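You operate a simulated robot arm through the tools that you are given. There is no shell and no other tool. Be economical: measure what you need, move in short steps, check, and stop when the job is done.

You are at the controls of a simulated two-armed robot. One attempt, no reset.

JOB
Pick up the can marked "powder" from the top of the blue table with one hand, pass it to the other hand and put it on the top of the yellow bench. Set down upright: can.

The check looks at the end state, three seconds after you hand in, the way a careful person would. Anything else that was tipped, shoved, dropped, spilled or broken makes it a failure.

ROBOT AND FRAMES
Two 7-joint arms with two-finger parallel grippers on one trunk, on a base that drives. Base frame: it is fixed to the floor where the robot stands at the start and does not move with it; the origin is under the middle of the robot, x ahead of it, y to its left, z up; the surface under the hand at the start is at about z = 850. Readings come in mm, degrees, newtons and seconds.
The left shoulder is at the start at [70, 134, 1176], the right one opposite. With the tool pointing down near the work surface each hand reaches from about 100 to 640 mm from the robot's upright axis, wherever it stands, measured 20 degrees to its own side. Places, roughly: top of the yellow bench [-1600, 3800, 800]. Payload 1.57 kg a hand.
Tool frame (each hand has its own): the origin (TCP) lies between the finger pads and is the grasp point; the fingertips stand 30 mm ahead of it; z points along the fingers, y is the line along which they close. The gripper opens to 80 mm. The fingers are 17 mm wide and 12 mm thick; the gripper's body (40 by 82 mm) begins 80 mm behind the TCP.
Orientation is that of the tool frame in the base frame, as [roll, pitch, yaw] about the fixed x, y, z axes, in that order (R = Rz(yaw) Ry(pitch) Rx(roll)). With the fingers straight down and closing along the base's y, the tool's x points along the base's -x, its y along +y and its z along -z.

CONTROLS
- The arms move only by the tool apply_moves. It takes "left_deltas", "right_deltas" or both (then of equal length, played together; a hand with none holds still); each is a list that holds one entry, the list of rows, each a list of 7 numbers: the shift along the tool's x, y, z in units of 400 mm (1.0 is 400 mm), then the turn, a rotation vector about the tool's x, y, z in units of 60 degrees (1.0 is 60 degrees), then the gripper command, from -1 (fully open) to 1 (shut), values between in proportion. In form: [[[tx, ty, tz, wx, wy, wz, jaw], ...]]. A call has 1 to 12 rows; each row is the pose to reach, as a shift and turn from the pose commanded when the call began, along the tool's axes at that moment. A call with a number of a shift or a turn outside -1 to 1 is refused whole. A row lasts 0.2 s, in which the tool goes at most 50 mm and 8.6 degrees; a call with a longer step from one row to the next is refused whole, and so is a gripper value outside its range. A pose out of reach is approached as far as the arm can. The call stops where the force on the tool passes 40 N (or 10 N more than at its start, if that is more) or the arm is blocked; 0.2 s more then pass. Each finger travels about 153 mm/s and halts on what it meets, pressing with about 43 N; the grip force reading is that of the motor and also rises with nothing between the fingers. The clock runs only during rows and for 0.2 s after the last one: add rows that repeat a pose to give the fingers time. The reply holds the time, the measured pose of the TCP, the force on the tool along the base axes, the opening and the grip force, in the units named above and with some noise, with the torque about the TCP (base axes, N m) and any sound that the robot's microphone picked up.
- Cameras (640 x 400 px; columns grow to the right, rows downward): "scene" is now at [133.7, -0.4, 1393.7]; the picture's right is [0.04, -1.00, 0.00], its down [-0.76, -0.03, -0.65] and it looks along [0.65, 0.02, -0.76] (base axes); focal length 266 px, centre (320, 200). "left" rides on the left gripper at [72, 7, -122] in its tool frame; the picture's right is [-0.09, 1.00, 0.00], its down [-0.84, -0.08, -0.54] and it looks along [-0.54, -0.05, 0.84] (tool axes); focal length 238 px, centre (320, 200). "right" rides on the right gripper at [72, -7, -122] in its tool frame; the picture's right is [0.09, 1.00, 0.00], its down [-0.84, 0.08, -0.54] and it looks along [-0.54, 0.05, 0.84] (tool axes); focal length 238 px, centre (320, 200). There is no depth. A picture from a camera that has moved, and an enlarged one, comes with that camera's place and axes in the base frame and with its lens. The place of the scene camera against the robot may be out by one fixed shift of up to 12 mm in any direction.
- camera(camera): a new picture of that camera. The clock stands still meanwhile.
- slide_trunk(by): slides the trunk up (or, below 0, down) by that many mm; the arms and the scene camera ride with it, the base frame stays. It gives what a move gives, with no picture.
- roll_base(legs): drives the robot by 1 to 6 legs, each [ahead, left, turn to the left] in mm, mm and degrees, along the robot's own axes; the way and the turn of a leg run together, so that a leg with both is an arc; at most 1500 mm and 180 degrees a leg. The arms and the cameras ride along, it lands a little off, and it stops where it bumps. It gives what a move gives.
- aim_head(pan, tilt): turns the head with the scene camera to pan (to the left, within 86 degrees either way) and tilt (down, from -29 to 69), counted from straight ahead of the robot. It gives what a move gives.
- close_up(camera, box): a new picture of the part [left, top, right, bottom] of that camera's present view, enlarged. The clock stands still meanwhile.
- finish_job(): hands the job in; it is judged then, once.

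Go step by step. Nothing tells you exact positions but the pictures and the camera data: compare them with the known pose of the tool, close in by small moves and look again before you grip or let go. The budget is 120 turns and 92 pictures, counting those below and the enlarged ones. Unless the task says otherwise, let go and move clear before handing in, and close with one line.

The tools are called after "Call:" as a command line: name --argument value ..., lists and objects as JSON in quotes. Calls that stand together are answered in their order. apply_moves: Moves the arms, as the interface text tells. Its arguments: {"type":"object","properties":{"left_deltas":{"type":"array"},"right_deltas":{"type":"array"}},"required":[]} The other tools are called the same way: slide_trunk (by) slides the trunk up or down; roll_base (legs) drives the base; aim_head (pan, tilt) turns the head that bears the scene camera; camera (camera) takes a picture; close_up (camera, box) takes an enlarged picture of a part of a camera's view; finish_job () hands the job in.

At the start:

```text
t: 0.0
left_ee_pos: [492.8, 223.7, 1151.9]
left_orientation: [-180.0, -0.1, -179.9]
left_contact_force: [-0.3, -0.3, -0.8]
left_torque: [-0.01, 0.03, 0.01]
left_width: 80.0
left_finger_force: 0.0
right_ee_pos: [457.1, -165.5, 1133.0]
right_orientation: [179.9, 0.0, 179.9]
right_contact_force: [-0.3, -0.2, 0.4]
right_torque: [-0.02, 0.0, 0.0]
right_width: 80.1
right_finger_force: 0.2
trunk travel left (down, up): [-750.0, 190.0]
robot x, y, heading: [0.2, 2.2, 0.0]
head pan, tilt: [2.1, 49.5]
```

scene: 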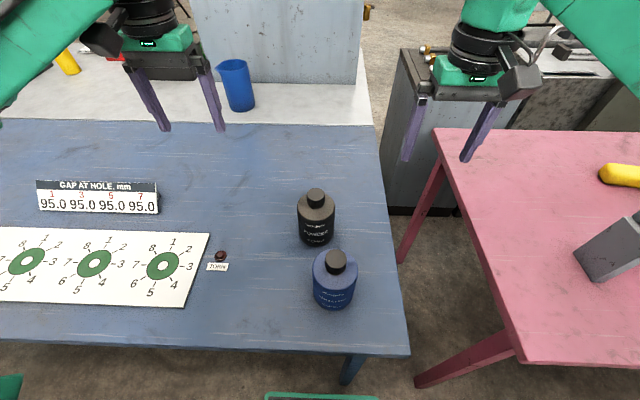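
right: 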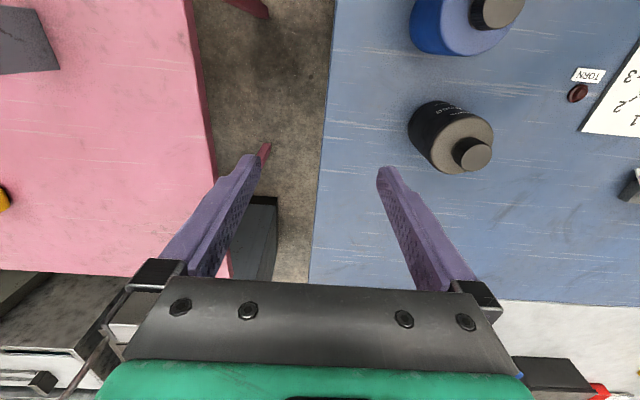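
left: 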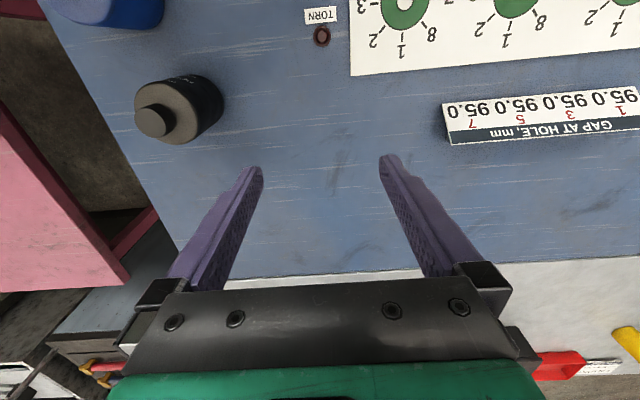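

The black can labelled "POWDER" stands on the blue table, with a blue can just nearer to the robot. I'll enlarge it to check the label and measure.

Call:
close_up --camera "scene" --box '[260, 160, 400, 320]'

Call:
close_up --camera "right" --box '[380, 60, 540, 200]'

```text
2.50 times, centred on (330, 240) of scene
camera zoom: at [133.7, -0.4, 1393.7], right [0.04, -1.0, 0.0], down [-0.76, -0.03, -0.65], along [0.65, 0.02, -0.76], focal length 666 px, centre (295, 100)
```

zoom: 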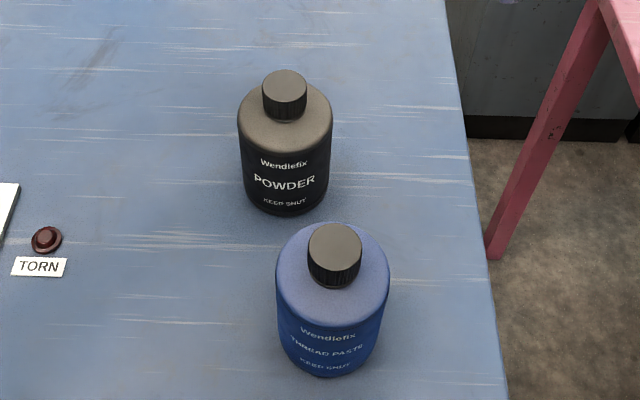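

```text
2.86 times, centred on (460, 130) of right
camera zoom: at [385.0, -172.7, 1255.8], right [-0.09, 1.0, 0.0], down [0.84, 0.08, 0.54], along [0.54, 0.05, -0.84], focal length 681 px, centre (-80, 400)
```

zoom: 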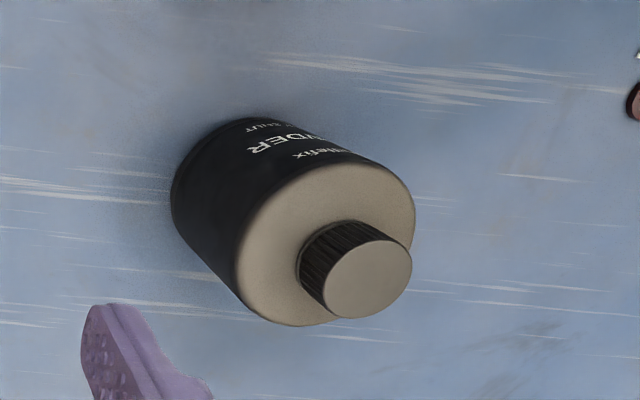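

It is the black can: its cap top is near [475, 18, 1000] and its body is roughly 75 mm wide. I'll move the left hand aside and bring the right hand over the can to measure from closer in.

Call:
apply_moves --left_deltas '[[[0.05, 0.05, 0, 0, 0, 0, -1], [0.1, 0.1, 0, 0, 0, 0, -1], [0.15, 0.15, 0, 0, 0, 0, -1], [0.2, 0.2, 0, 0, 0, 0, -1], [0.25, 0.25, 0, 0, 0, 0, -1]]]' --right_deltas '[[[-0.01, 0.1, 0, 0, 0, 0, -1], [-0.02, 0.2, 0, 0, 0, 0, -1], [-0.03, 0.3, 0, 0, 0, 0, -1], [-0.04, 0.4, 0, 0, 0, 0, -1], [-0.045, 0.4575, 0, 0, 0, 0, -1]]]'

Call:
camera --camera "right"

Call:
camera --camera "scene"

```text
t: 1.2
left_ee_pos: [390.0, 325.9, 1153.9]
left_orientation: [-179.8, 0.2, -179.8]
left_contact_force: [-0.6, -0.3, -0.2]
left_torque: [-0.02, -0.01, 0.0]
left_width: 79.8
left_finger_force: 0.0
right_ee_pos: [474.1, 19.9, 1132.9]
right_orientation: [-179.8, 0.0, 179.9]
right_contact_force: [0.7, 0.2, -0.4]
right_torque: [0.0, 0.0, -0.02]
right_width: 80.1
right_finger_force: 0.0
trunk travel left (down, up): [-750.0, 190.0]
robot x, y, heading: [-1.4, -2.4, -0.2]
head pan, tilt: [2.1, 49.5]
```

```text
86 pictures are left
camera right: at [402.7, 12.8, 1255.9], right [-0.09, 1.0, 0.0], down [0.84, 0.08, 0.54], along [0.54, 0.05, -0.84], focal length 238 px, centre (320, 200)
```

right: 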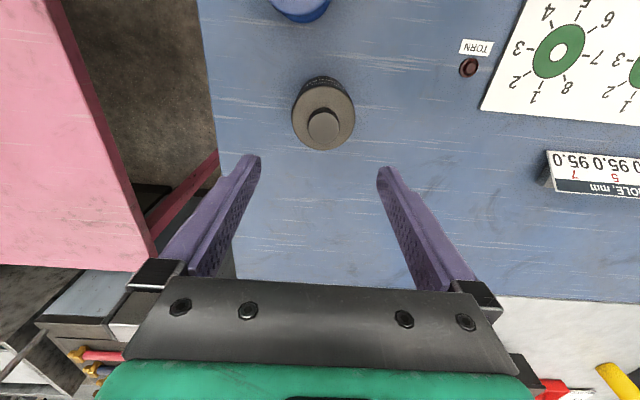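

```text
85 pictures are left
camera scene: at [132.0, 1.8, 1393.9], right [0.04, -1.0, 0.0], down [-0.76, -0.03, -0.65], along [0.65, 0.02, -0.76], focal length 266 px, centre (320, 200)
```

scene: 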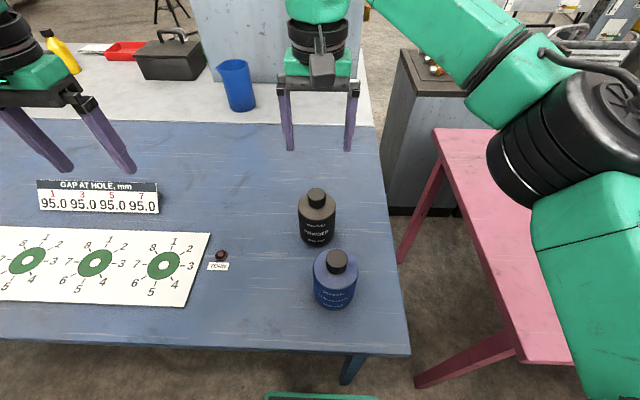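

The can is almost directly below the right hand. I'll enlarge it to measure the cap and body.

Call:
close_up --camera "right" --box '[274, 65, 374, 165]'

```text
4.00 times, centred on (324, 115) of right
camera zoom: at [402.7, 12.8, 1255.9], right [-0.09, 1.0, 0.0], down [0.84, 0.08, 0.54], along [0.54, 0.05, -0.84], focal length 953 px, centre (304, 540)
```

zoom: 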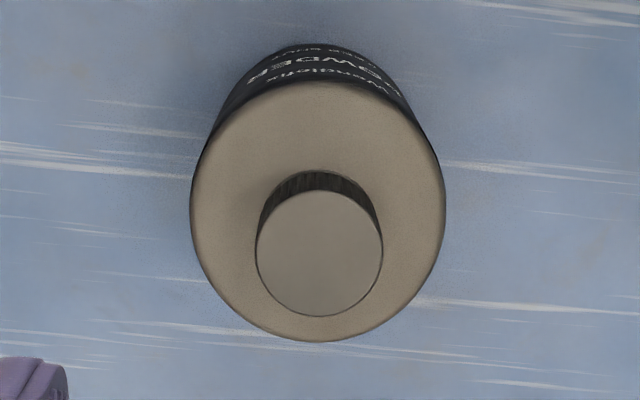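

The cap is about 35 mm wide with its top near [478, 24, 991]. The body is about 75 mm wide and its shoulder is near z 970. The plan is for the right hand to lift by the cap from above and the left hand to take the body from the side. I'll lower partway and check.

Call:
apply_moves --right_deltas '[[[-0.005, 0.005, 0.1, 0, 0, 0, -1], [-0.01, 0.01, 0.2, 0, 0, 0, -1], [-0.01, 0.01, 0.24, 0, 0, 0, -1]]]'

Call:
camera --camera "right"

Call:
close_up --camera "scene" --box '[260, 130, 380, 250]'

```text
t: 2.0
left_ee_pos: [392.2, 323.4, 1152.1]
left_orientation: [-179.9, 0.0, -179.9]
left_contact_force: [0.1, 0.5, 1.2]
left_torque: [0.01, -0.02, -0.02]
left_width: 79.7
left_finger_force: 0.1
right_ee_pos: [479.0, 19.5, 1034.5]
right_orientation: [-180.0, 0.1, -180.0]
right_contact_force: [0.0, 0.6, 0.0]
right_torque: [-0.01, -0.01, 0.02]
right_width: 80.1
right_finger_force: 0.1
trunk travel left (down, up): [-750.0, 190.0]
robot x, y, heading: [-0.1, -1.5, 0.0]
head pan, tilt: [2.1, 49.5]
```

```text
83 pictures are left
camera right: at [407.1, 12.8, 1157.7], right [-0.09, 1.0, 0.0], down [0.84, 0.08, 0.54], along [0.54, 0.05, -0.84], focal length 238 px, centre (320, 200)
```

right: 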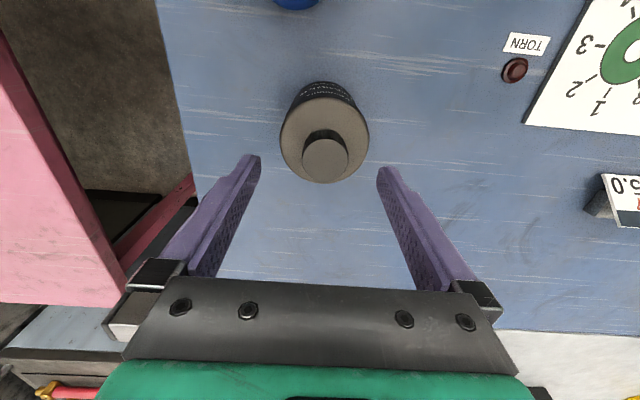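

```text
3.33 times, centred on (320, 190) of scene
camera zoom: at [133.7, -0.8, 1393.8], right [0.04, -1.0, 0.0], down [-0.76, -0.03, -0.65], along [0.65, 0.02, -0.76], focal length 888 px, centre (320, 233)
```

zoom: 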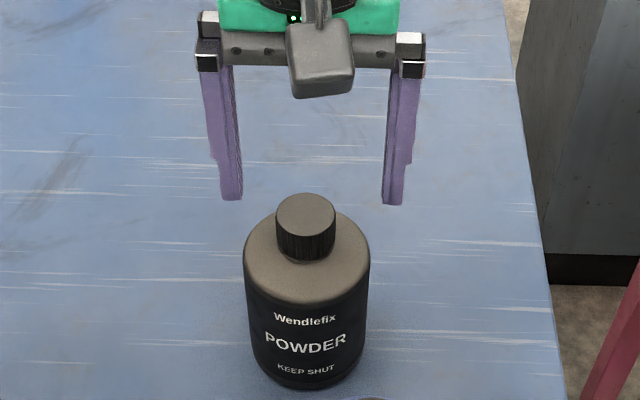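

The cap sits about 3 mm to the left of and 2 mm nearer than the hand. I'll lower to TCP z≈1005, with tips just above the shoulder, and look again.

Call:
apply_moves --right_deltas '[[[0.005, 0.0075, 0.04, 0, 0, 0, -1], [0.005, 0.0075, 0.0725, 0, 0, 0, -1], [0.005, 0.0075, 0.0725, 0, 0, 0, -1]]]'

Call:
camera --camera "right"

Call:
close_up --camera "scene" --box '[260, 130, 380, 250]'

```text
t: 2.8
left_ee_pos: [392.4, 324.3, 1153.5]
left_orientation: [-180.0, 0.0, -179.9]
left_contact_force: [0.9, 0.3, -0.3]
left_torque: [-0.02, -0.02, 0.06]
left_width: 80.0
left_finger_force: 0.0
right_ee_pos: [474.9, 23.9, 1007.3]
right_orientation: [-180.0, 0.0, -180.0]
right_contact_force: [0.7, 0.7, -0.1]
right_torque: [0.01, -0.01, -0.01]
right_width: 79.9
right_finger_force: 0.1
trunk travel left (down, up): [-750.0, 190.0]
robot x, y, heading: [-1.5, 4.0, 0.1]
head pan, tilt: [2.1, 49.5]
```

```text
81 pictures are left
camera right: at [403.7, 16.2, 1129.2], right [-0.09, 1.0, 0.0], down [0.84, 0.08, 0.54], along [0.54, 0.05, -0.84], focal length 238 px, centre (320, 200)
```

right: 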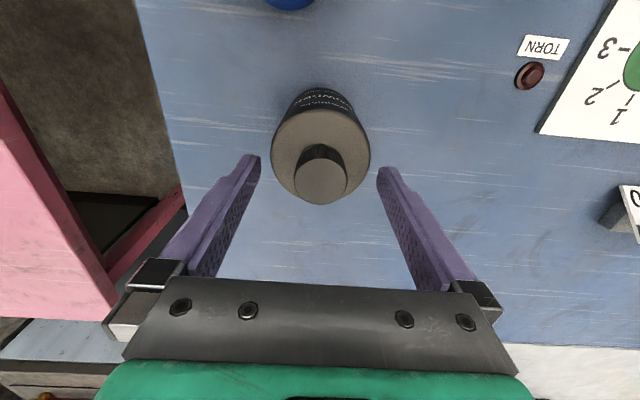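

```text
3.33 times, centred on (320, 190) of scene
camera zoom: at [133.5, -0.2, 1393.8], right [0.04, -1.0, 0.0], down [-0.76, -0.03, -0.65], along [0.65, 0.02, -0.76], focal length 888 px, centre (320, 233)
```

zoom: 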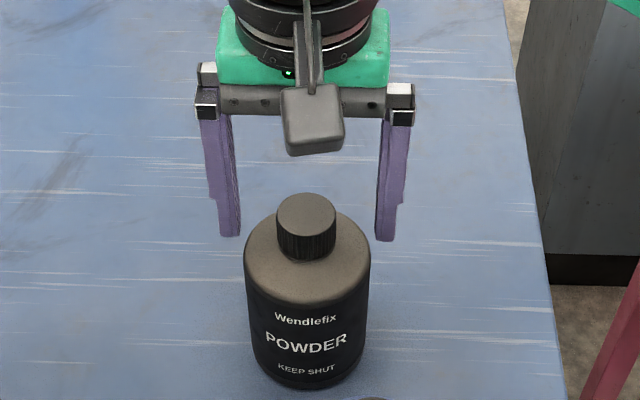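

The hand is centred on the cap with its tips near the cap's base. I'll nudge 3 mm forward and close.

Call:
apply_moves --right_deltas '[[[-0.0075, 0, 0.003, 0, 0, 0, -1], [-0.0075, 0, 0.003, 0, 0, 0, 1], [-0.0075, 0, 0.003, 0, 0, 0, 1], [-0.0075, 0, 0.003, 0, 0, 0, 1], [-0.0075, 0, 0.003, 0, 0, 0, 1]]]'

Call:
camera --camera "right"

```text
t: 4.0
left_ee_pos: [393.4, 323.2, 1152.1]
left_orientation: [180.0, 0.1, -179.9]
left_contact_force: [0.4, -0.2, 0.0]
left_torque: [0.02, -0.07, 0.0]
left_width: 80.2
left_finger_force: 0.1
right_ee_pos: [479.3, 23.8, 1005.5]
right_orientation: [-179.9, 0.0, -180.0]
right_contact_force: [0.0, -0.4, 0.2]
right_torque: [-0.05, -0.07, 0.0]
right_width: 35.4
right_finger_force: 42.4
trunk travel left (down, up): [-750.0, 190.0]
robot x, y, heading: [-0.7, 1.3, 0.0]
head pan, tilt: [2.1, 49.5]
```

```text
79 pictures are left
camera right: at [407.6, 16.9, 1128.3], right [-0.09, 1.0, 0.0], down [0.84, 0.08, 0.54], along [0.54, 0.05, -0.84], focal length 238 px, centre (320, 200)
```

right: 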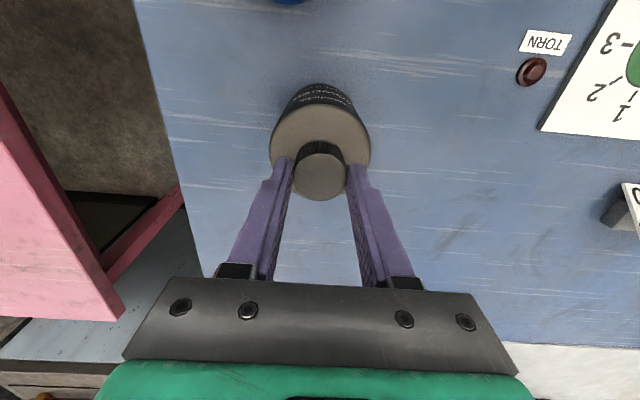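

The cap is gripped at 35.4 mm. I'll lift gently and check.

Call:
apply_moves --right_deltas '[[[0, 0, -0.02, 0, 0, 0, 1], [0, 0, -0.05, 0, 0, 0, 1], [0, 0, -0.1, 0, 0, 0, 1], [0, 0, -0.15, 0, 0, 0, 1], [0, 0, -0.2, 0, 0, 0, 1], [0, 0, -0.25, 0, 0, 0, 1], [0, 0, -0.3, 0, 0, 0, 1]]]'

Call:
camera --camera "scene"

```text
t: 5.6
left_ee_pos: [393.0, 323.3, 1152.9]
left_orientation: [-180.0, 0.0, -179.9]
left_contact_force: [-0.1, -0.3, 0.5]
left_torque: [0.01, 0.03, -0.02]
left_width: 79.8
left_finger_force: 0.1
right_ee_pos: [478.2, 26.3, 1123.7]
right_orientation: [180.0, -0.1, -180.0]
right_contact_force: [0.2, 0.1, 0.2]
right_torque: [0.02, 0.0, 0.0]
right_width: 0.0
right_finger_force: 21.1
trunk travel left (down, up): [-750.0, 190.0]
robot x, y, heading: [-2.0, 1.1, 0.0]
head pan, tilt: [2.1, 49.5]
```

```text
78 pictures are left
camera scene: at [133.3, 0.1, 1393.8], right [0.04, -1.0, 0.0], down [-0.76, -0.03, -0.65], along [0.65, 0.02, -0.76], focal length 266 px, centre (320, 200)
```

scene: 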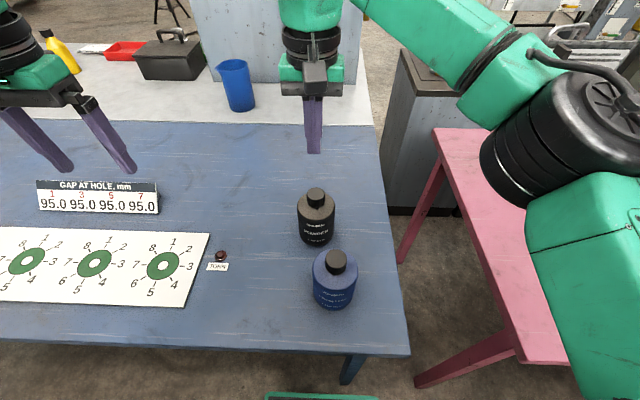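

The can slipped out of the grip and is still standing undisturbed, so the cap is too slick or too shallow to hold. I'll grip the body instead, about 76 mm against the 80 mm opening. I'll open the hand and measure the alignment carefully.

Call:
apply_moves --right_deltas '[[[0, 0, 0.0, 0, 0, 0, -1], [0, 0, 0.05, 0, 0, 0, -1], [0, 0, 0.1, 0, 0, 0, -1], [0, 0, 0.1, 0, 0, 0, -1]]]'

Call:
close_up --camera "right" --box '[240, 70, 400, 190]'

Call:
close_up --camera "scene" --box '[260, 150, 380, 270]'

```text
t: 6.6
left_ee_pos: [391.3, 324.2, 1152.8]
left_orientation: [-179.9, 0.0, -179.9]
left_contact_force: [-0.6, 0.2, 0.2]
left_torque: [-0.03, 0.03, 0.0]
left_width: 80.0
left_finger_force: 0.0
right_ee_pos: [477.7, 26.5, 1083.2]
right_orientation: [-180.0, 0.1, 179.9]
right_contact_force: [-0.7, -0.1, 0.1]
right_torque: [-0.02, -0.01, 0.0]
right_width: 79.8
right_finger_force: 0.2
trunk travel left (down, up): [-750.0, 190.0]
robot x, y, heading: [1.3, -2.3, -0.0]
head pan, tilt: [2.1, 49.5]
```

```text
3.33 times, centred on (320, 130) of right
camera zoom: at [406.5, 18.7, 1206.8], right [-0.09, 1.0, 0.0], down [0.84, 0.08, 0.54], along [0.54, 0.05, -0.84], focal length 794 px, centre (320, 433)
```

zoom: 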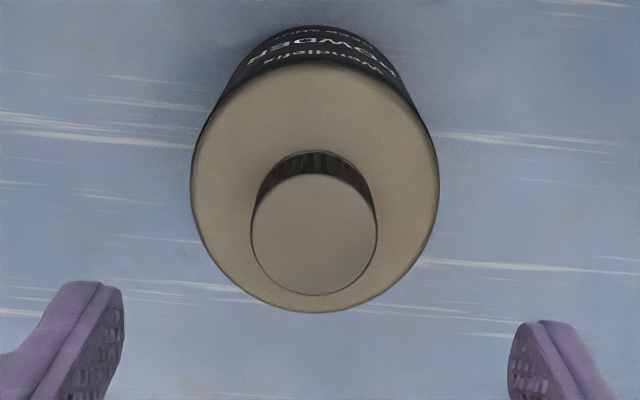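

```text
3.33 times, centred on (320, 210) of scene
camera zoom: at [133.4, -0.1, 1393.8], right [0.04, -1.0, 0.0], down [-0.76, -0.03, -0.65], along [0.65, 0.02, -0.76], focal length 888 px, centre (320, 167)
```

zoom: 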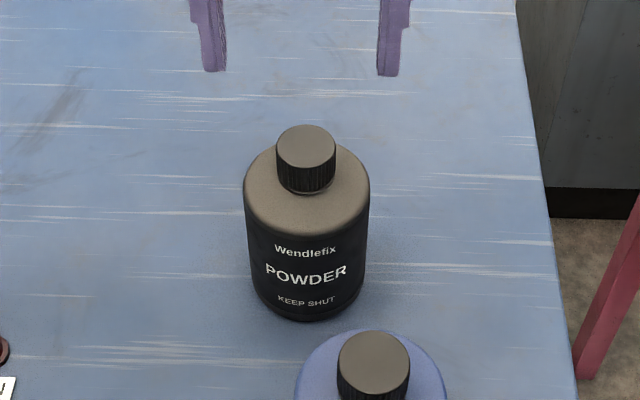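

The body is about 75.6 mm wide and offset about −2 mm in y and +2 mm in x from the hand. I'll correct that, come down to just above the shoulder, and check again.

Call:
apply_moves --right_deltas '[[[-0.004, -0.005, 0.1, 0, 0, 0, -1], [-0.004, -0.005, 0.19, 0, 0, 0, -1], [-0.004, -0.005, 0.19, 0, 0, 0, -1]]]'

Call:
close_up --camera "right" --box '[240, 90, 400, 210]'

```text
t: 7.4
left_ee_pos: [390.9, 323.8, 1152.3]
left_orientation: [-179.9, 0.0, -179.9]
left_contact_force: [0.3, 0.2, 0.3]
left_torque: [0.04, 0.02, 0.0]
left_width: 80.0
left_finger_force: 0.1
right_ee_pos: [479.4, 24.8, 1012.1]
right_orientation: [179.9, -0.1, 180.0]
right_contact_force: [0.4, -0.8, -0.5]
right_torque: [-0.01, -0.01, -0.01]
right_width: 79.8
right_finger_force: 0.1
trunk travel left (down, up): [-750.0, 190.0]
robot x, y, heading: [1.3, 5.1, 0.1]
head pan, tilt: [2.1, 49.5]
```

```text
3.33 times, centred on (320, 150) of right
camera zoom: at [408.1, 17.3, 1134.3], right [-0.09, 1.0, 0.0], down [0.84, 0.08, 0.54], along [0.54, 0.05, -0.84], focal length 794 px, centre (320, 367)
```

zoom: 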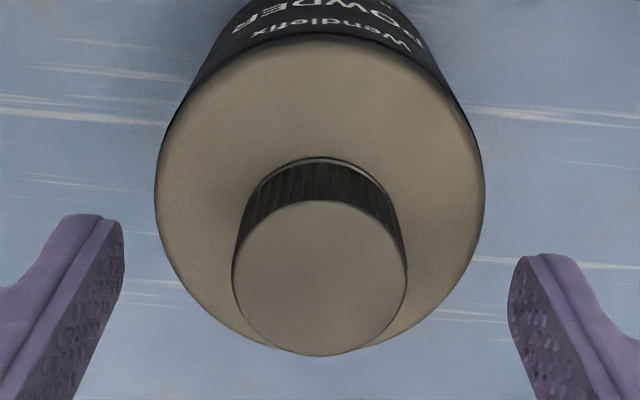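

The hand is aligned within about 0.5 mm. I'll descend straight over the body in small steps to TCP z≈926, which keeps the palm above the cap.

Call:
apply_moves --right_deltas '[[[0, -0.001, 0.04, 0, 0, 0, -1], [0, -0.001, 0.08, 0, 0, 0, -1], [0, -0.001, 0.11, 0, 0, 0, -1], [0, -0.001, 0.14, 0, 0, 0, -1]]]'

Call:
camera --camera "right"

Call:
close_up --camera "scene" --box '[260, 150, 380, 270]'

```text
t: 8.1
left_ee_pos: [389.2, 322.8, 1153.8]
left_orientation: [179.9, 0.1, -179.9]
left_contact_force: [0.4, -1.5, 0.0]
left_torque: [-0.02, 0.03, 0.03]
left_width: 79.9
left_finger_force: 0.0
right_ee_pos: [480.0, 25.3, 987.5]
right_orientation: [178.9, 0.7, -180.0]
right_contact_force: [-3.8, -0.1, 14.1]
right_torque: [0.59, 0.22, 0.06]
right_width: 80.1
right_finger_force: 0.1
trunk travel left (down, up): [-750.0, 190.0]
robot x, y, heading: [-5.1, 2.4, -0.1]
head pan, tilt: [2.1, 49.5]
stopped in row 3 (right hand): the force on the tool passed its limit at 48 N (the readings are from after the stop); the commanded pose is now the measured one
```

```text
74 pictures are left
camera right: at [407.4, 14.8, 1107.9], right [-0.09, 1.0, 0.02], down [0.83, 0.07, 0.55], along [0.55, 0.07, -0.83], focal length 238 px, centre (320, 200)
```

right: 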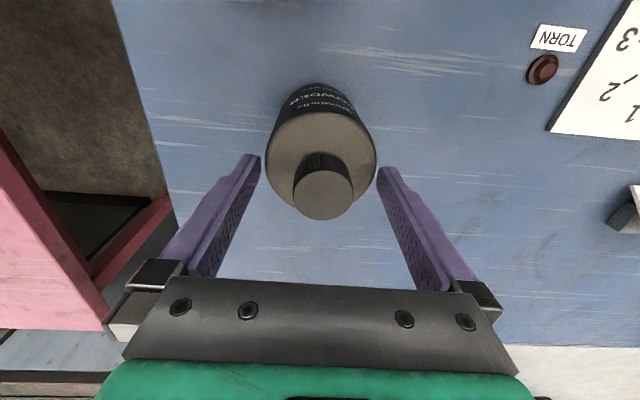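

```text
3.33 times, centred on (320, 210) of scene
camera zoom: at [130.5, -0.9, 1394.1], right [0.04, -1.0, 0.0], down [-0.76, -0.03, -0.65], along [0.65, 0.02, -0.76], focal length 888 px, centre (320, 167)
```

zoom: 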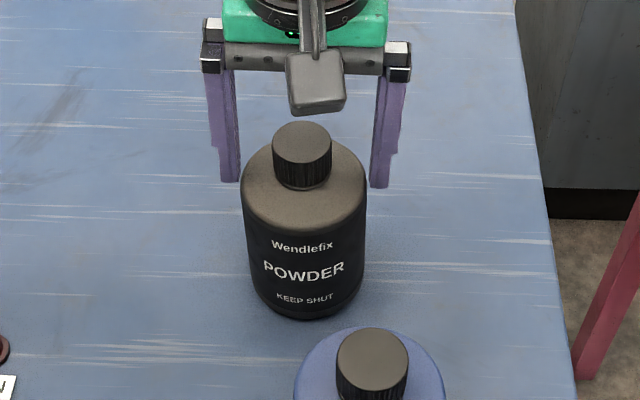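

The left-side (+y) fingertip touched the shoulder edge, so the finger midpoint lies about 1–1.5 mm to the right of the can's axis. I'll back up, straighten the hand, shift +y and measure the finger gaps.

Call:
apply_moves --right_deltas '[[[0, 0, -0.03, 0, 0, 0, -1], [0, 0.004, -0.07, 0.0183, 0.0117, 0, -1], [0, 0.004, -0.07, 0.0183, 0.0117, 0, -1]]]'

Call:
close_up --camera "right" --box '[240, 90, 400, 210]'

```text
t: 8.9
left_ee_pos: [392.6, 323.8, 1152.9]
left_orientation: [179.9, -0.1, -179.8]
left_contact_force: [0.4, -0.5, 0.1]
left_torque: [0.0, 0.04, -0.02]
left_width: 79.9
left_finger_force: 0.0
right_ee_pos: [482.5, 23.7, 1010.8]
right_orientation: [-179.7, -0.2, 179.9]
right_contact_force: [0.5, 0.4, -0.4]
right_torque: [0.01, 0.01, -0.02]
right_width: 80.2
right_finger_force: 0.2
trunk travel left (down, up): [-750.0, 190.0]
robot x, y, heading: [1.5, 4.0, -0.0]
head pan, tilt: [2.1, 49.5]
```

```text
3.33 times, centred on (320, 150) of right
camera zoom: at [410.7, 18.0, 1134.3], right [-0.09, 1.0, 0.0], down [0.84, 0.08, 0.54], along [0.54, 0.05, -0.84], focal length 794 px, centre (320, 367)
```

zoom: 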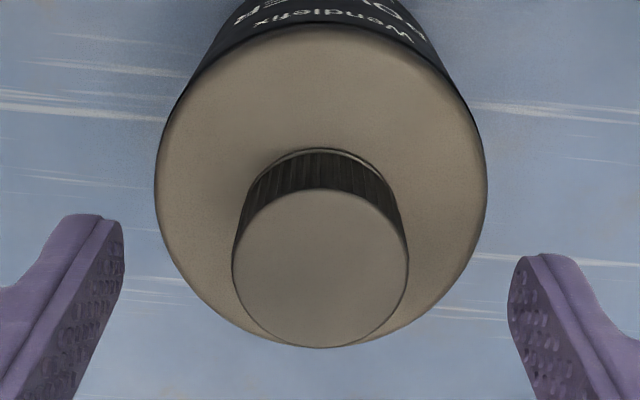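

I need a better figure for the body's diameter, so I'll compare it with the cap (35.4 mm by grip) in a high-zoom view.

Call:
close_up --camera "scene" --box '[290, 186, 342, 219]'

Call:
close_up --camera "scene" --box '[290, 210, 342, 250]'

```text
12.12 times, centred on (316, 202) of scene
camera zoom: at [134.3, -0.3, 1393.7], right [0.04, -1.0, 0.0], down [-0.76, -0.03, -0.65], along [0.65, 0.02, -0.76], focal length 3230 px, centre (368, 170)
```

zoom: 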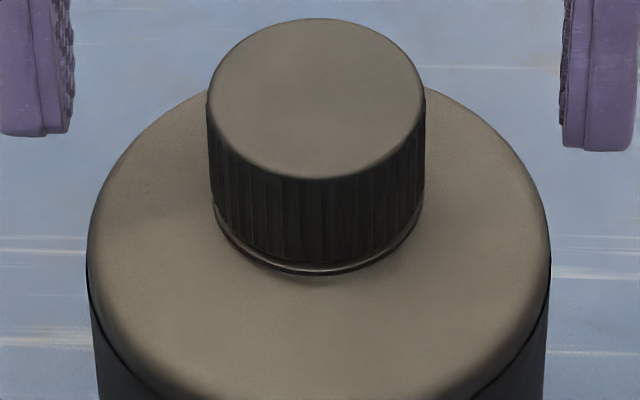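

```text
10.00 times, centred on (316, 230) of scene
camera zoom: at [134.3, -0.3, 1393.7], right [0.04, -1.0, 0.0], down [-0.76, -0.03, -0.65], along [0.65, 0.02, -0.76], focal length 2665 px, centre (360, -100)
```

zoom: 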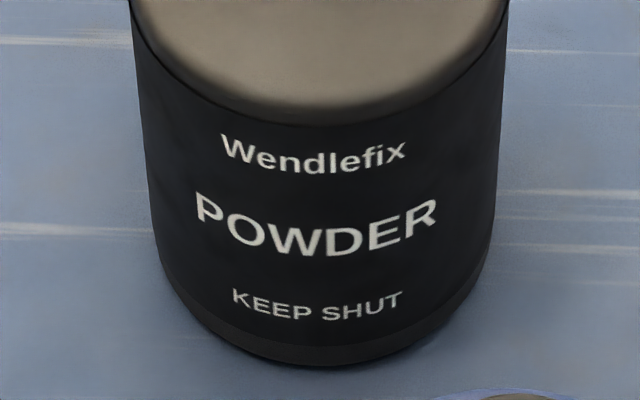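

The close view puts the body at about 80 mm wide, so it can't be gripped; only the cap can. Last time the tips overlapped only about 15 mm of it, so I'll grip lower, lift in tiny steps and read the load.

Call:
apply_moves --right_deltas '[[[0.004, 0, 0.015, -0.005, -0.003, 0, -1], [0.004, 0, 0.029, -0.005, -0.003, 0, -1], [0.004, 0, 0.029, -0.005, -0.003, 0, 1], [0.004, 0, 0.029, -0.005, -0.003, 0, 1], [0.004, 0, 0.029, -0.005, -0.003, 0, 1], [0.004, 0, 0.029, -0.005, -0.003, 0, 1]]]'

Call:
close_up --camera "scene" --box '[280, 150, 352, 222]'

```text
t: 10.3
left_ee_pos: [392.3, 322.9, 1153.3]
left_orientation: [-179.9, -0.1, -179.9]
left_contact_force: [0.6, -0.1, -0.1]
left_torque: [0.01, -0.01, 0.01]
left_width: 80.0
left_finger_force: 0.1
right_ee_pos: [479.9, 24.7, 999.1]
right_orientation: [179.9, 0.0, 180.0]
right_contact_force: [1.9, -1.1, -0.2]
right_torque: [-0.34, -0.15, 0.08]
right_width: 35.2
right_finger_force: 41.6
trunk travel left (down, up): [-750.0, 190.0]
robot x, y, heading: [-0.7, 1.0, -0.1]
head pan, tilt: [2.1, 49.5]
```

```text
5.56 times, centred on (316, 186) of scene
camera zoom: at [134.1, -0.6, 1393.7], right [0.04, -1.0, 0.0], down [-0.76, -0.03, -0.65], along [0.65, 0.02, -0.76], focal length 1480 px, centre (342, 278)
```

zoom: 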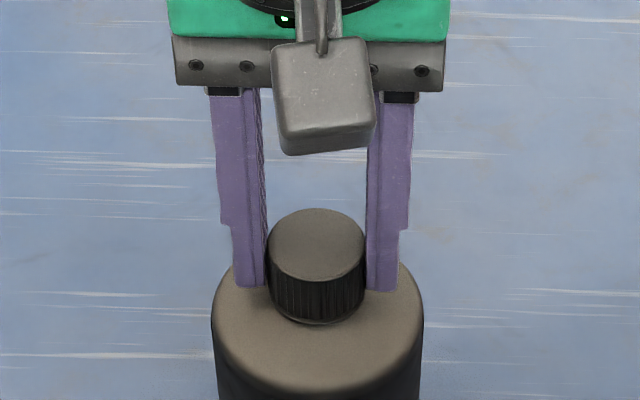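

The tips now cover the whole height of the cap. I'll lift 8 mm very slowly and read the load.

Call:
apply_moves --right_deltas '[[[0, 0, -0.0025, 0, 0, 0, 1], [0, 0, -0.005, 0, 0, 0, 1], [0, 0, -0.0075, 0, 0, 0, 1], [0, 0, -0.01, 0, 0, 0, 1], [0, 0, -0.0125, 0, 0, 0, 1], [0, 0, -0.015, 0, 0, 0, 1], [0, 0, -0.0175, 0, 0, 0, 1], [0, 0, -0.02, 0, 0, 0, 1]]]'

Call:
close_up --camera "scene" --box '[270, 150, 370, 250]'

```text
t: 12.1
left_ee_pos: [392.8, 323.3, 1153.1]
left_orientation: [-180.0, -0.1, -179.9]
left_contact_force: [-0.6, 0.4, 1.1]
left_torque: [-0.01, 0.03, -0.03]
left_width: 80.0
left_finger_force: 0.0
right_ee_pos: [481.9, 25.2, 1009.0]
right_orientation: [180.0, -0.1, 179.9]
right_contact_force: [-0.2, -0.2, -4.7]
right_torque: [0.07, 0.0, 0.01]
right_width: 35.1
right_finger_force: 42.0
trunk travel left (down, up): [-750.0, 190.0]
robot x, y, heading: [-0.1, 4.0, -0.3]
head pan, tilt: [2.1, 49.5]
```

```text
4.00 times, centred on (320, 200) of scene
camera zoom: at [134.5, -0.2, 1393.7], right [0.04, -1.0, 0.0], down [-0.76, -0.03, -0.65], along [0.65, 0.02, -0.76], focal length 1066 px, centre (320, 200)
```

zoom: 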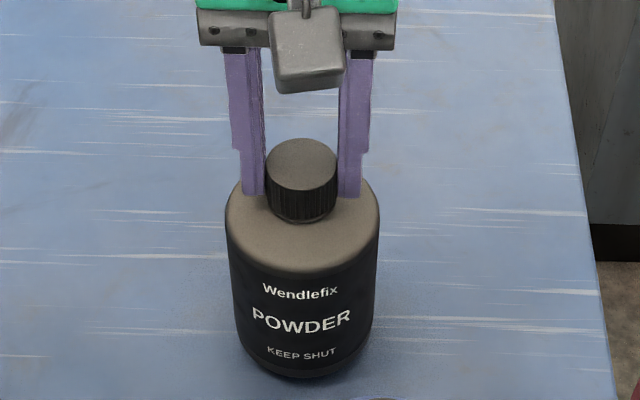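

The can appears to have lifted about 8 mm, with a load of about 4.7 N. I'll continue slowly and watch for slip.

Call:
apply_moves --right_deltas '[[[0, 0, -0.005, 0, 0, 0, 1], [0, 0, -0.01, 0, 0, 0, 1], [0, 0, -0.015, 0, 0, 0, 1], [0, 0, -0.02, 0, 0, 0, 1], [0, 0, -0.025, 0, 0, 0, 1], [0, 0, -0.03, 0, 0, 0, 1], [0, 0, -0.035, 0, 0, 0, 1], [0, 0, -0.04, 0, 0, 0, 1], [0, 0, -0.045, 0, 0, 0, 1], [0, 0, -0.05, 0, 0, 0, 1]]]'

Call:
close_up --camera "scene" --box '[270, 140, 370, 240]'

Call:
close_up --camera "right" --box '[240, 90, 400, 210]'

```text
t: 14.3
left_ee_pos: [393.5, 323.3, 1152.6]
left_orientation: [179.9, -0.1, -180.0]
left_contact_force: [0.3, 0.4, 0.2]
left_torque: [0.01, -0.03, 0.03]
left_width: 79.9
left_finger_force: 0.1
right_ee_pos: [482.3, 24.1, 1027.0]
right_orientation: [179.9, 0.0, 179.9]
right_contact_force: [0.0, 0.1, -3.6]
right_torque: [0.02, -0.02, -0.05]
right_width: 35.0
right_finger_force: 42.2
trunk travel left (down, up): [-750.0, 190.0]
robot x, y, heading: [3.7, 0.7, -0.0]
head pan, tilt: [2.1, 49.5]
```

```text
4.00 times, centred on (320, 190) of scene
camera zoom: at [134.5, -0.3, 1393.7], right [0.04, -1.0, 0.0], down [-0.76, -0.03, -0.65], along [0.65, 0.02, -0.76], focal length 1066 px, centre (320, 240)
```

zoom: 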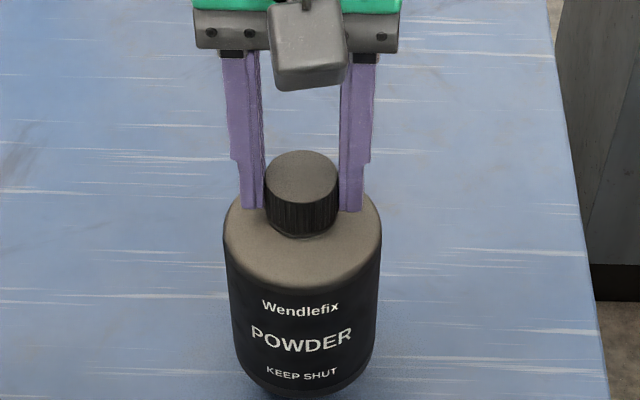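

```text
3.33 times, centred on (320, 150) of right
camera zoom: at [410.1, 17.3, 1149.8], right [-0.09, 1.0, 0.0], down [0.84, 0.08, 0.54], along [0.54, 0.05, -0.84], focal length 794 px, centre (320, 367)
```

zoom: 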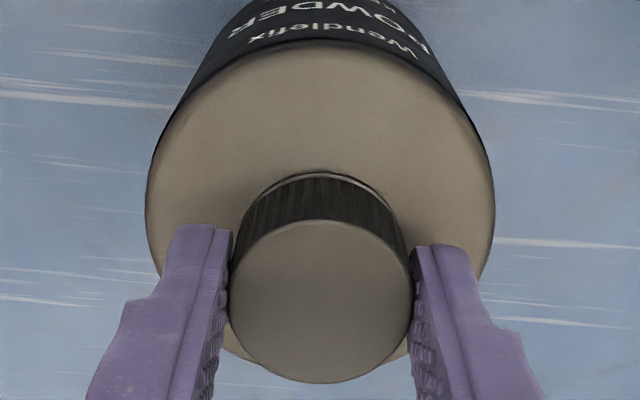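

It's up about 28 mm. I'll hold for a second and compare to see whether it creeps.

Call:
apply_moves --right_deltas '[[[0, 0, 0, 0, 0, 0, 1], [0, 0, 0, 0, 0, 0, 1], [0, 0, 0, 0, 0, 0, 1], [0, 0, 0, 0, 0, 0, 1], [0, 0, 0, 0, 0, 0, 1], [0, 0, 0, 0, 0, 0, 1]]]'

Call:
close_up --camera "right" --box '[240, 90, 400, 210]'

```text
t: 15.7
left_ee_pos: [394.5, 325.0, 1152.2]
left_orientation: [180.0, -0.1, -180.0]
left_contact_force: [0.3, 0.0, 0.7]
left_torque: [0.03, 0.03, -0.02]
left_width: 79.9
left_finger_force: 0.0
right_ee_pos: [480.8, 23.5, 1027.4]
right_orientation: [180.0, -0.1, 179.8]
right_contact_force: [0.4, -0.7, -4.4]
right_torque: [0.0, -0.01, 0.0]
right_width: 35.1
right_finger_force: 42.0
trunk travel left (down, up): [-750.0, 190.0]
robot x, y, heading: [1.0, 3.3, -0.2]
head pan, tilt: [2.1, 49.5]
```

```text
3.33 times, centred on (320, 150) of right
camera zoom: at [410.2, 17.3, 1149.7], right [-0.09, 1.0, 0.0], down [0.84, 0.08, 0.54], along [0.54, 0.05, -0.84], focal length 794 px, centre (320, 367)
```

zoom: 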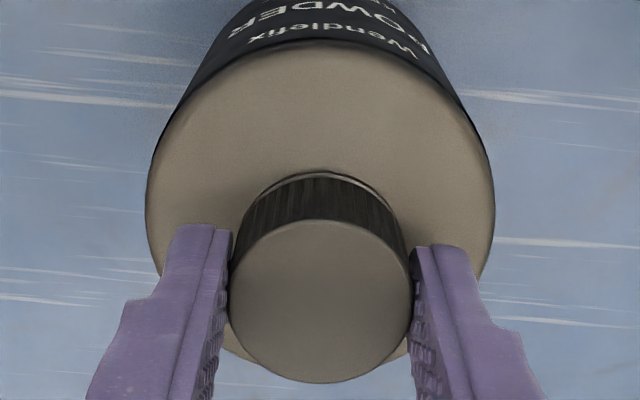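

The grip is steady with no creep, at about 4.4 N load. I'll raise the can slowly while turning the left hand to point sideways (−y) with the camera up, ready to take the cap along the x line.

Call:
apply_moves --left_deltas '[[[0, 0, 0, 0.08, 0.08, -0.08, -1], [0, 0, 0, 0.16, 0.16, -0.16, -1], [0, 0, 0, 0.24, 0.24, -0.24, -1], [0, 0, 0, 0.32, 0.32, -0.32, -1], [0, 0, 0, 0.4, 0.4, -0.4, -1], [0, 0, 0, 0.48, 0.48, -0.48, -1], [0, 0, 0, 0.56, 0.56, -0.56, -1], [0, 0, 0, 0.64, 0.64, -0.64, -1], [0, 0, 0, 0.72, 0.72, -0.72, -1], [0, 0, 0, 0.8, 0.8, -0.8, -1], [0, 0, 0, 0.88, 0.88, -0.88, -1], [0, 0, 0, 0.96, 0.96, -0.96, -1]]]' --right_deltas '[[[0, 0, -0.01, 0, 0, 0, 1], [0, 0, -0.025, 0, 0, 0, 1], [0, 0, -0.045, 0, 0, 0, 1], [0, 0, -0.065, 0, 0, 0, 1], [0, 0, -0.085, 0, 0, 0, 1], [0, 0, -0.105, 0, 0, 0, 1], [0, 0, -0.125, 0, 0, 0, 1], [0, 0, -0.145, 0, 0, 0, 1], [0, 0, -0.165, 0, 0, 0, 1], [0, 0, -0.185, 0, 0, 0, 1], [0, 0, -0.2, 0, 0, 0, 1], [0, 0, -0.205, 0, 0, 0, 1]]]'

Call:
camera --camera "scene"

```text
t: 18.3
left_ee_pos: [392.7, 326.2, 1152.4]
left_orientation: [-141.0, -73.6, -140.6]
left_contact_force: [0.2, -0.1, 0.1]
left_torque: [-0.01, 0.01, -0.01]
left_width: 79.8
left_finger_force: 0.0
left hand out of reach, approached as far as the arm can: row 8, 9, 10, 11
right_ee_pos: [481.5, 24.7, 1108.8]
right_orientation: [180.0, 0.1, 179.9]
right_contact_force: [0.2, -1.1, -3.8]
right_torque: [-0.03, -0.04, -0.02]
right_width: 35.3
right_finger_force: 42.0
trunk travel left (down, up): [-750.0, 190.0]
robot x, y, heading: [-0.3, 0.2, 0.0]
head pan, tilt: [2.1, 49.5]
```

```text
64 pictures are left
camera scene: at [134.3, 0.9, 1393.7], right [0.04, -1.0, 0.0], down [-0.76, -0.03, -0.65], along [0.65, 0.02, -0.76], focal length 266 px, centre (320, 200)
```

scene: 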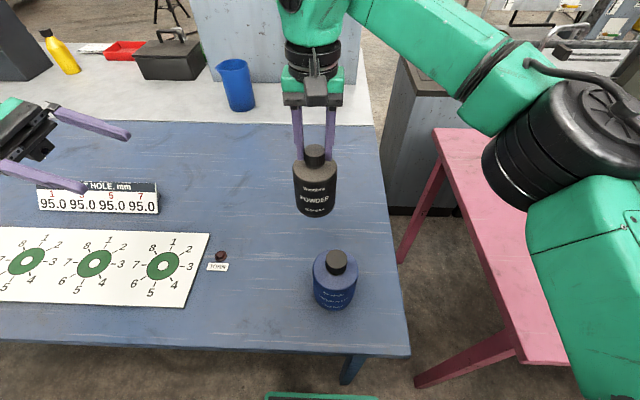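

The left hand is nearly horizontal. I'll finish its turn.

Call:
apply_moves --left_deltas '[[[0, 0, 0, 0.065, 0.065, -0.065, -1], [0, 0, 0, 0.13, 0.13, -0.13, -1], [0, 0, 0, 0.194, 0.194, -0.194, -1]]]'

```text
t: 19.1
left_ee_pos: [393.7, 322.3, 1152.2]
left_orientation: [78.7, -89.9, 11.4]
left_contact_force: [0.2, -0.2, -0.6]
left_torque: [0.01, 0.0, 0.03]
left_width: 79.9
left_finger_force: 0.0
right_ee_pos: [480.6, 24.4, 1109.6]
right_orientation: [179.9, 0.0, 179.9]
right_contact_force: [-0.7, -0.4, -4.2]
right_torque: [-0.03, 0.03, 0.0]
right_width: 35.2
right_finger_force: 42.5
trunk travel left (down, up): [-750.0, 190.0]
robot x, y, heading: [0.0, 1.7, -0.1]
head pan, tilt: [2.1, 49.5]
```

The left hand is horizontal, pointing −y. I'll bring it level with the cap, about 95 mm short of it, and check its camera.

Call:
apply_moves --left_deltas '[[[-0.03, -0.04, 0.08, 0, 0, 0, -1], [-0.06, -0.08, 0.17, 0, 0, 0, -1], [-0.09, -0.12, 0.26, 0, 0, 0, -1], [-0.12, -0.16, 0.35, 0, 0, 0, -1], [-0.15, -0.2, 0.44, 0, 0, 0, -1], [-0.1675, -0.22, 0.505, 0, 0, 0, -1], [-0.1675, -0.22, 0.505, 0, 0, 0, -1]]]'

Call:
camera --camera "left"

Call:
camera --camera "scene"

```text
t: 20.7
left_ee_pos: [483.4, 121.0, 1084.1]
left_orientation: [-133.4, -90.0, -136.5]
left_contact_force: [-0.3, 0.7, 0.8]
left_torque: [-0.01, -0.01, 0.01]
left_width: 80.1
left_finger_force: 0.1
right_ee_pos: [481.0, 25.6, 1108.3]
right_orientation: [179.8, 0.0, 179.9]
right_contact_force: [0.7, -0.2, -3.6]
right_torque: [-0.02, 0.0, -0.01]
right_width: 35.1
right_finger_force: 42.1
trunk travel left (down, up): [-750.0, 190.0]
robot x, y, heading: [0.6, 2.3, 0.1]
head pan, tilt: [2.1, 49.5]
```

```text
63 pictures are left
camera left: at [477.0, 242.5, 1155.1], right [-1.0, 0.0, -0.09], down [0.08, 0.54, -0.84], along [0.05, -0.84, -0.54], focal length 238 px, centre (320, 200)
```

left: 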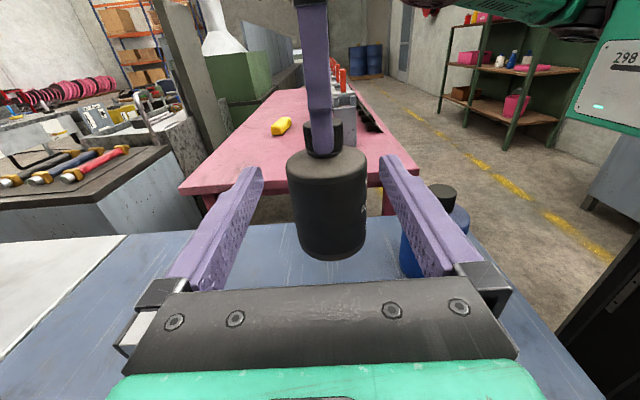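

```text
62 pictures are left
camera scene: at [134.4, 0.2, 1393.7], right [0.04, -1.0, 0.0], down [-0.76, -0.03, -0.65], along [0.65, 0.02, -0.76], focal length 266 px, centre (320, 200)
```

scene: 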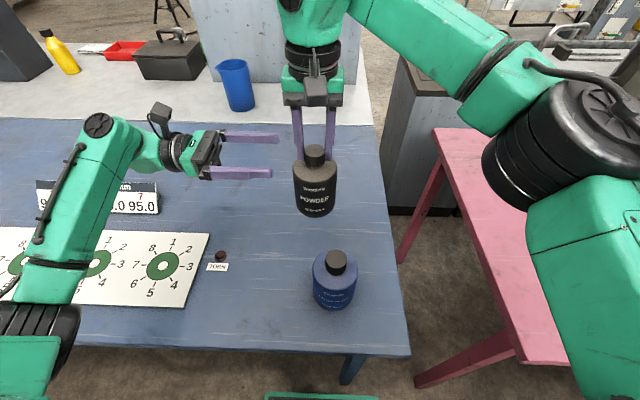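

The approach looks right. I'll enlarge the left view to fix the cap's height and sideways offset.

Call:
close_up --camera "left" --box '[270, 90, 380, 190]'

```text
4.00 times, centred on (325, 140) of left
camera zoom: at [477.0, 242.5, 1155.1], right [-1.0, 0.0, -0.09], down [0.08, 0.54, -0.84], along [0.05, -0.84, -0.54], focal length 953 px, centre (300, 440)
```

zoom: 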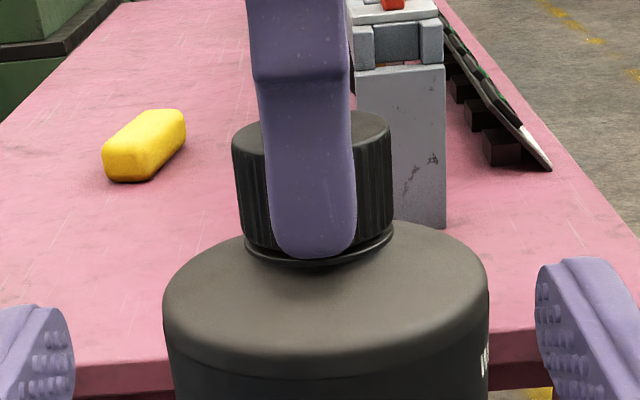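

The cap centre is near [480.5, 24.5, 1085]. I'll adjust 3 mm in x and 2 mm in z, then advance until the pads straddle the cap.

Call:
apply_moves --left_deltas '[[[0.006, 0.0075, 0.03, 0, 0, 0, -1], [0.006, 0.0075, 0.08, 0, 0, 0, -1], [0.006, 0.0075, 0.13, 0, 0, 0, -1], [0.006, 0.0075, 0.18, 0, 0, 0, -1], [0.006, 0.0075, 0.22, 0, 0, 0, -1], [0.006, 0.0075, 0.236, 0, 0, 0, -1], [0.006, 0.0075, 0.236, 0, 0, 0, -1]]]'

Call:
camera --camera "left"

Call:
close_up --camera "scene" --box '[250, 90, 390, 220]'

```text
t: 22.3
left_ee_pos: [477.9, 27.4, 1088.8]
left_orientation: [60.3, -90.0, 29.8]
left_contact_force: [0.2, -0.1, 0.0]
left_torque: [0.03, -0.02, 0.02]
left_width: 79.7
left_finger_force: 0.1
right_ee_pos: [480.0, 25.2, 1107.9]
right_orientation: [179.9, 0.0, 179.9]
right_contact_force: [0.7, -0.3, -4.5]
right_torque: [-0.04, -0.01, -0.01]
right_width: 34.8
right_finger_force: 42.3
trunk travel left (down, up): [-750.0, 190.0]
robot x, y, heading: [-4.6, -1.0, 0.2]
head pan, tilt: [2.1, 49.5]
```

```text
60 pictures are left
camera left: at [472.0, 150.0, 1159.5], right [-1.0, 0.0, -0.09], down [0.08, 0.54, -0.84], along [0.05, -0.84, -0.54], focal length 238 px, centre (320, 200)
```

left: 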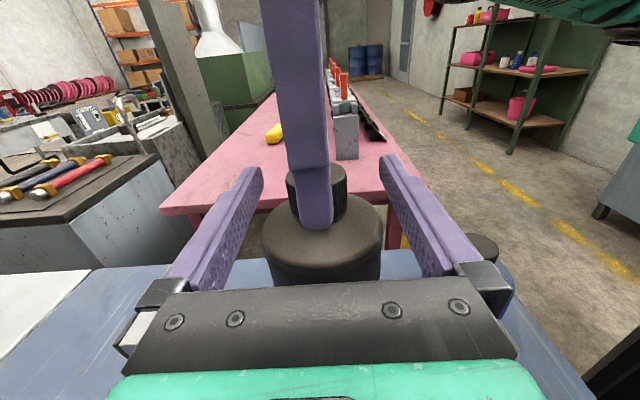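

```text
3.08 times, centred on (320, 155) of scene
camera zoom: at [134.5, -0.2, 1393.7], right [0.04, -1.0, 0.0], down [-0.76, -0.03, -0.65], along [0.65, 0.02, -0.76], focal length 820 px, centre (320, 338)
```

zoom: 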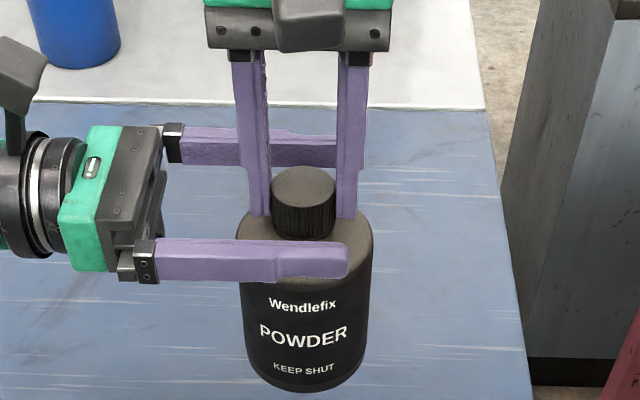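

The left pads straddle the cap on both sides and clear the right fingers. I'll nudge 1 mm and close the left hand.

Call:
apply_moves --left_deltas '[[[0, -0.003, 0.005, 0, 0, 0, -1], [0, -0.003, 0.005, 0, 0, 0, 0], [0, -0.003, 0.005, 0, 0, 0, 1], [0, -0.003, 0.005, 0, 0, 0, 1], [0, -0.003, 0.005, 0, 0, 0, 1], [0, -0.003, 0.005, 0, 0, 0, 1]]]'

Call:
close_up --camera "left" --box '[240, 120, 400, 240]'

Call:
close_up --camera "scene" --box '[250, 90, 390, 220]'

```text
t: 23.7
left_ee_pos: [479.4, 27.1, 1087.6]
left_orientation: [81.4, -90.0, 8.8]
left_contact_force: [16.2, -4.1, 0.4]
left_torque: [0.22, 0.48, 0.01]
left_width: 35.0
left_finger_force: 42.3
right_ee_pos: [480.0, 25.1, 1109.0]
right_orientation: [179.9, -0.1, 180.0]
right_contact_force: [-15.9, 4.2, -3.6]
right_torque: [-0.19, -0.18, -0.01]
right_width: 35.1
right_finger_force: 42.3
trunk travel left (down, up): [-750.0, 190.0]
robot x, y, heading: [0.9, -2.4, 0.3]
head pan, tilt: [2.1, 49.5]
```

```text
3.33 times, centred on (320, 180) of left
camera zoom: at [472.8, 148.5, 1158.9], right [-1.0, 0.0, -0.09], down [0.07, 0.54, -0.84], along [0.05, -0.84, -0.54], focal length 794 px, centre (320, 267)
```

zoom: 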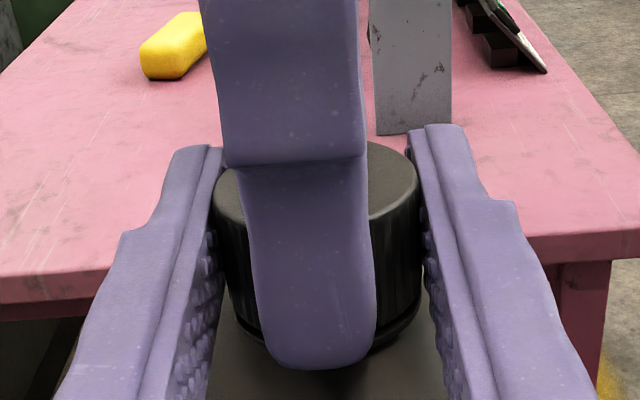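

```text
3.08 times, centred on (320, 155) of scene
camera zoom: at [134.6, -0.3, 1393.6], right [0.04, -1.0, 0.0], down [-0.76, -0.03, -0.65], along [0.65, 0.02, -0.76], focal length 820 px, centre (320, 338)
```

zoom: 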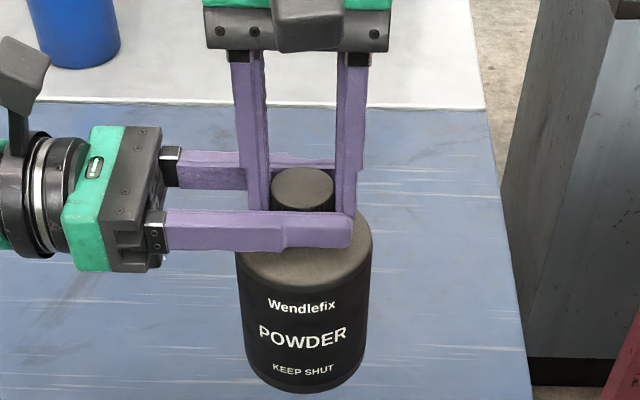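

Both hands hold the cap, with about 16 N of side stress between them. I'll shift the left hand 1 mm in +x to relax it before releasing the right.

Call:
apply_moves --left_deltas '[[[0, -0.003, 0, 0, 0, 0, 1], [0, -0.003, 0, 0, 0, 0, 1]]]'

```text
t: 24.3
left_ee_pos: [481.6, 26.7, 1087.7]
left_orientation: [53.6, -90.0, 36.5]
left_contact_force: [7.4, -1.6, 0.5]
left_torque: [-0.29, -0.53, 0.01]
left_width: 35.1
left_finger_force: 41.4
right_ee_pos: [481.9, 25.0, 1109.1]
right_orientation: [179.9, -0.1, 179.9]
right_contact_force: [-6.5, 1.6, -2.6]
right_torque: [0.34, 0.7, 0.0]
right_width: 35.0
right_finger_force: 42.8
trunk travel left (down, up): [-750.0, 190.0]
robot x, y, heading: [-0.7, -0.2, 0.1]
head pan, tilt: [2.1, 49.5]
```

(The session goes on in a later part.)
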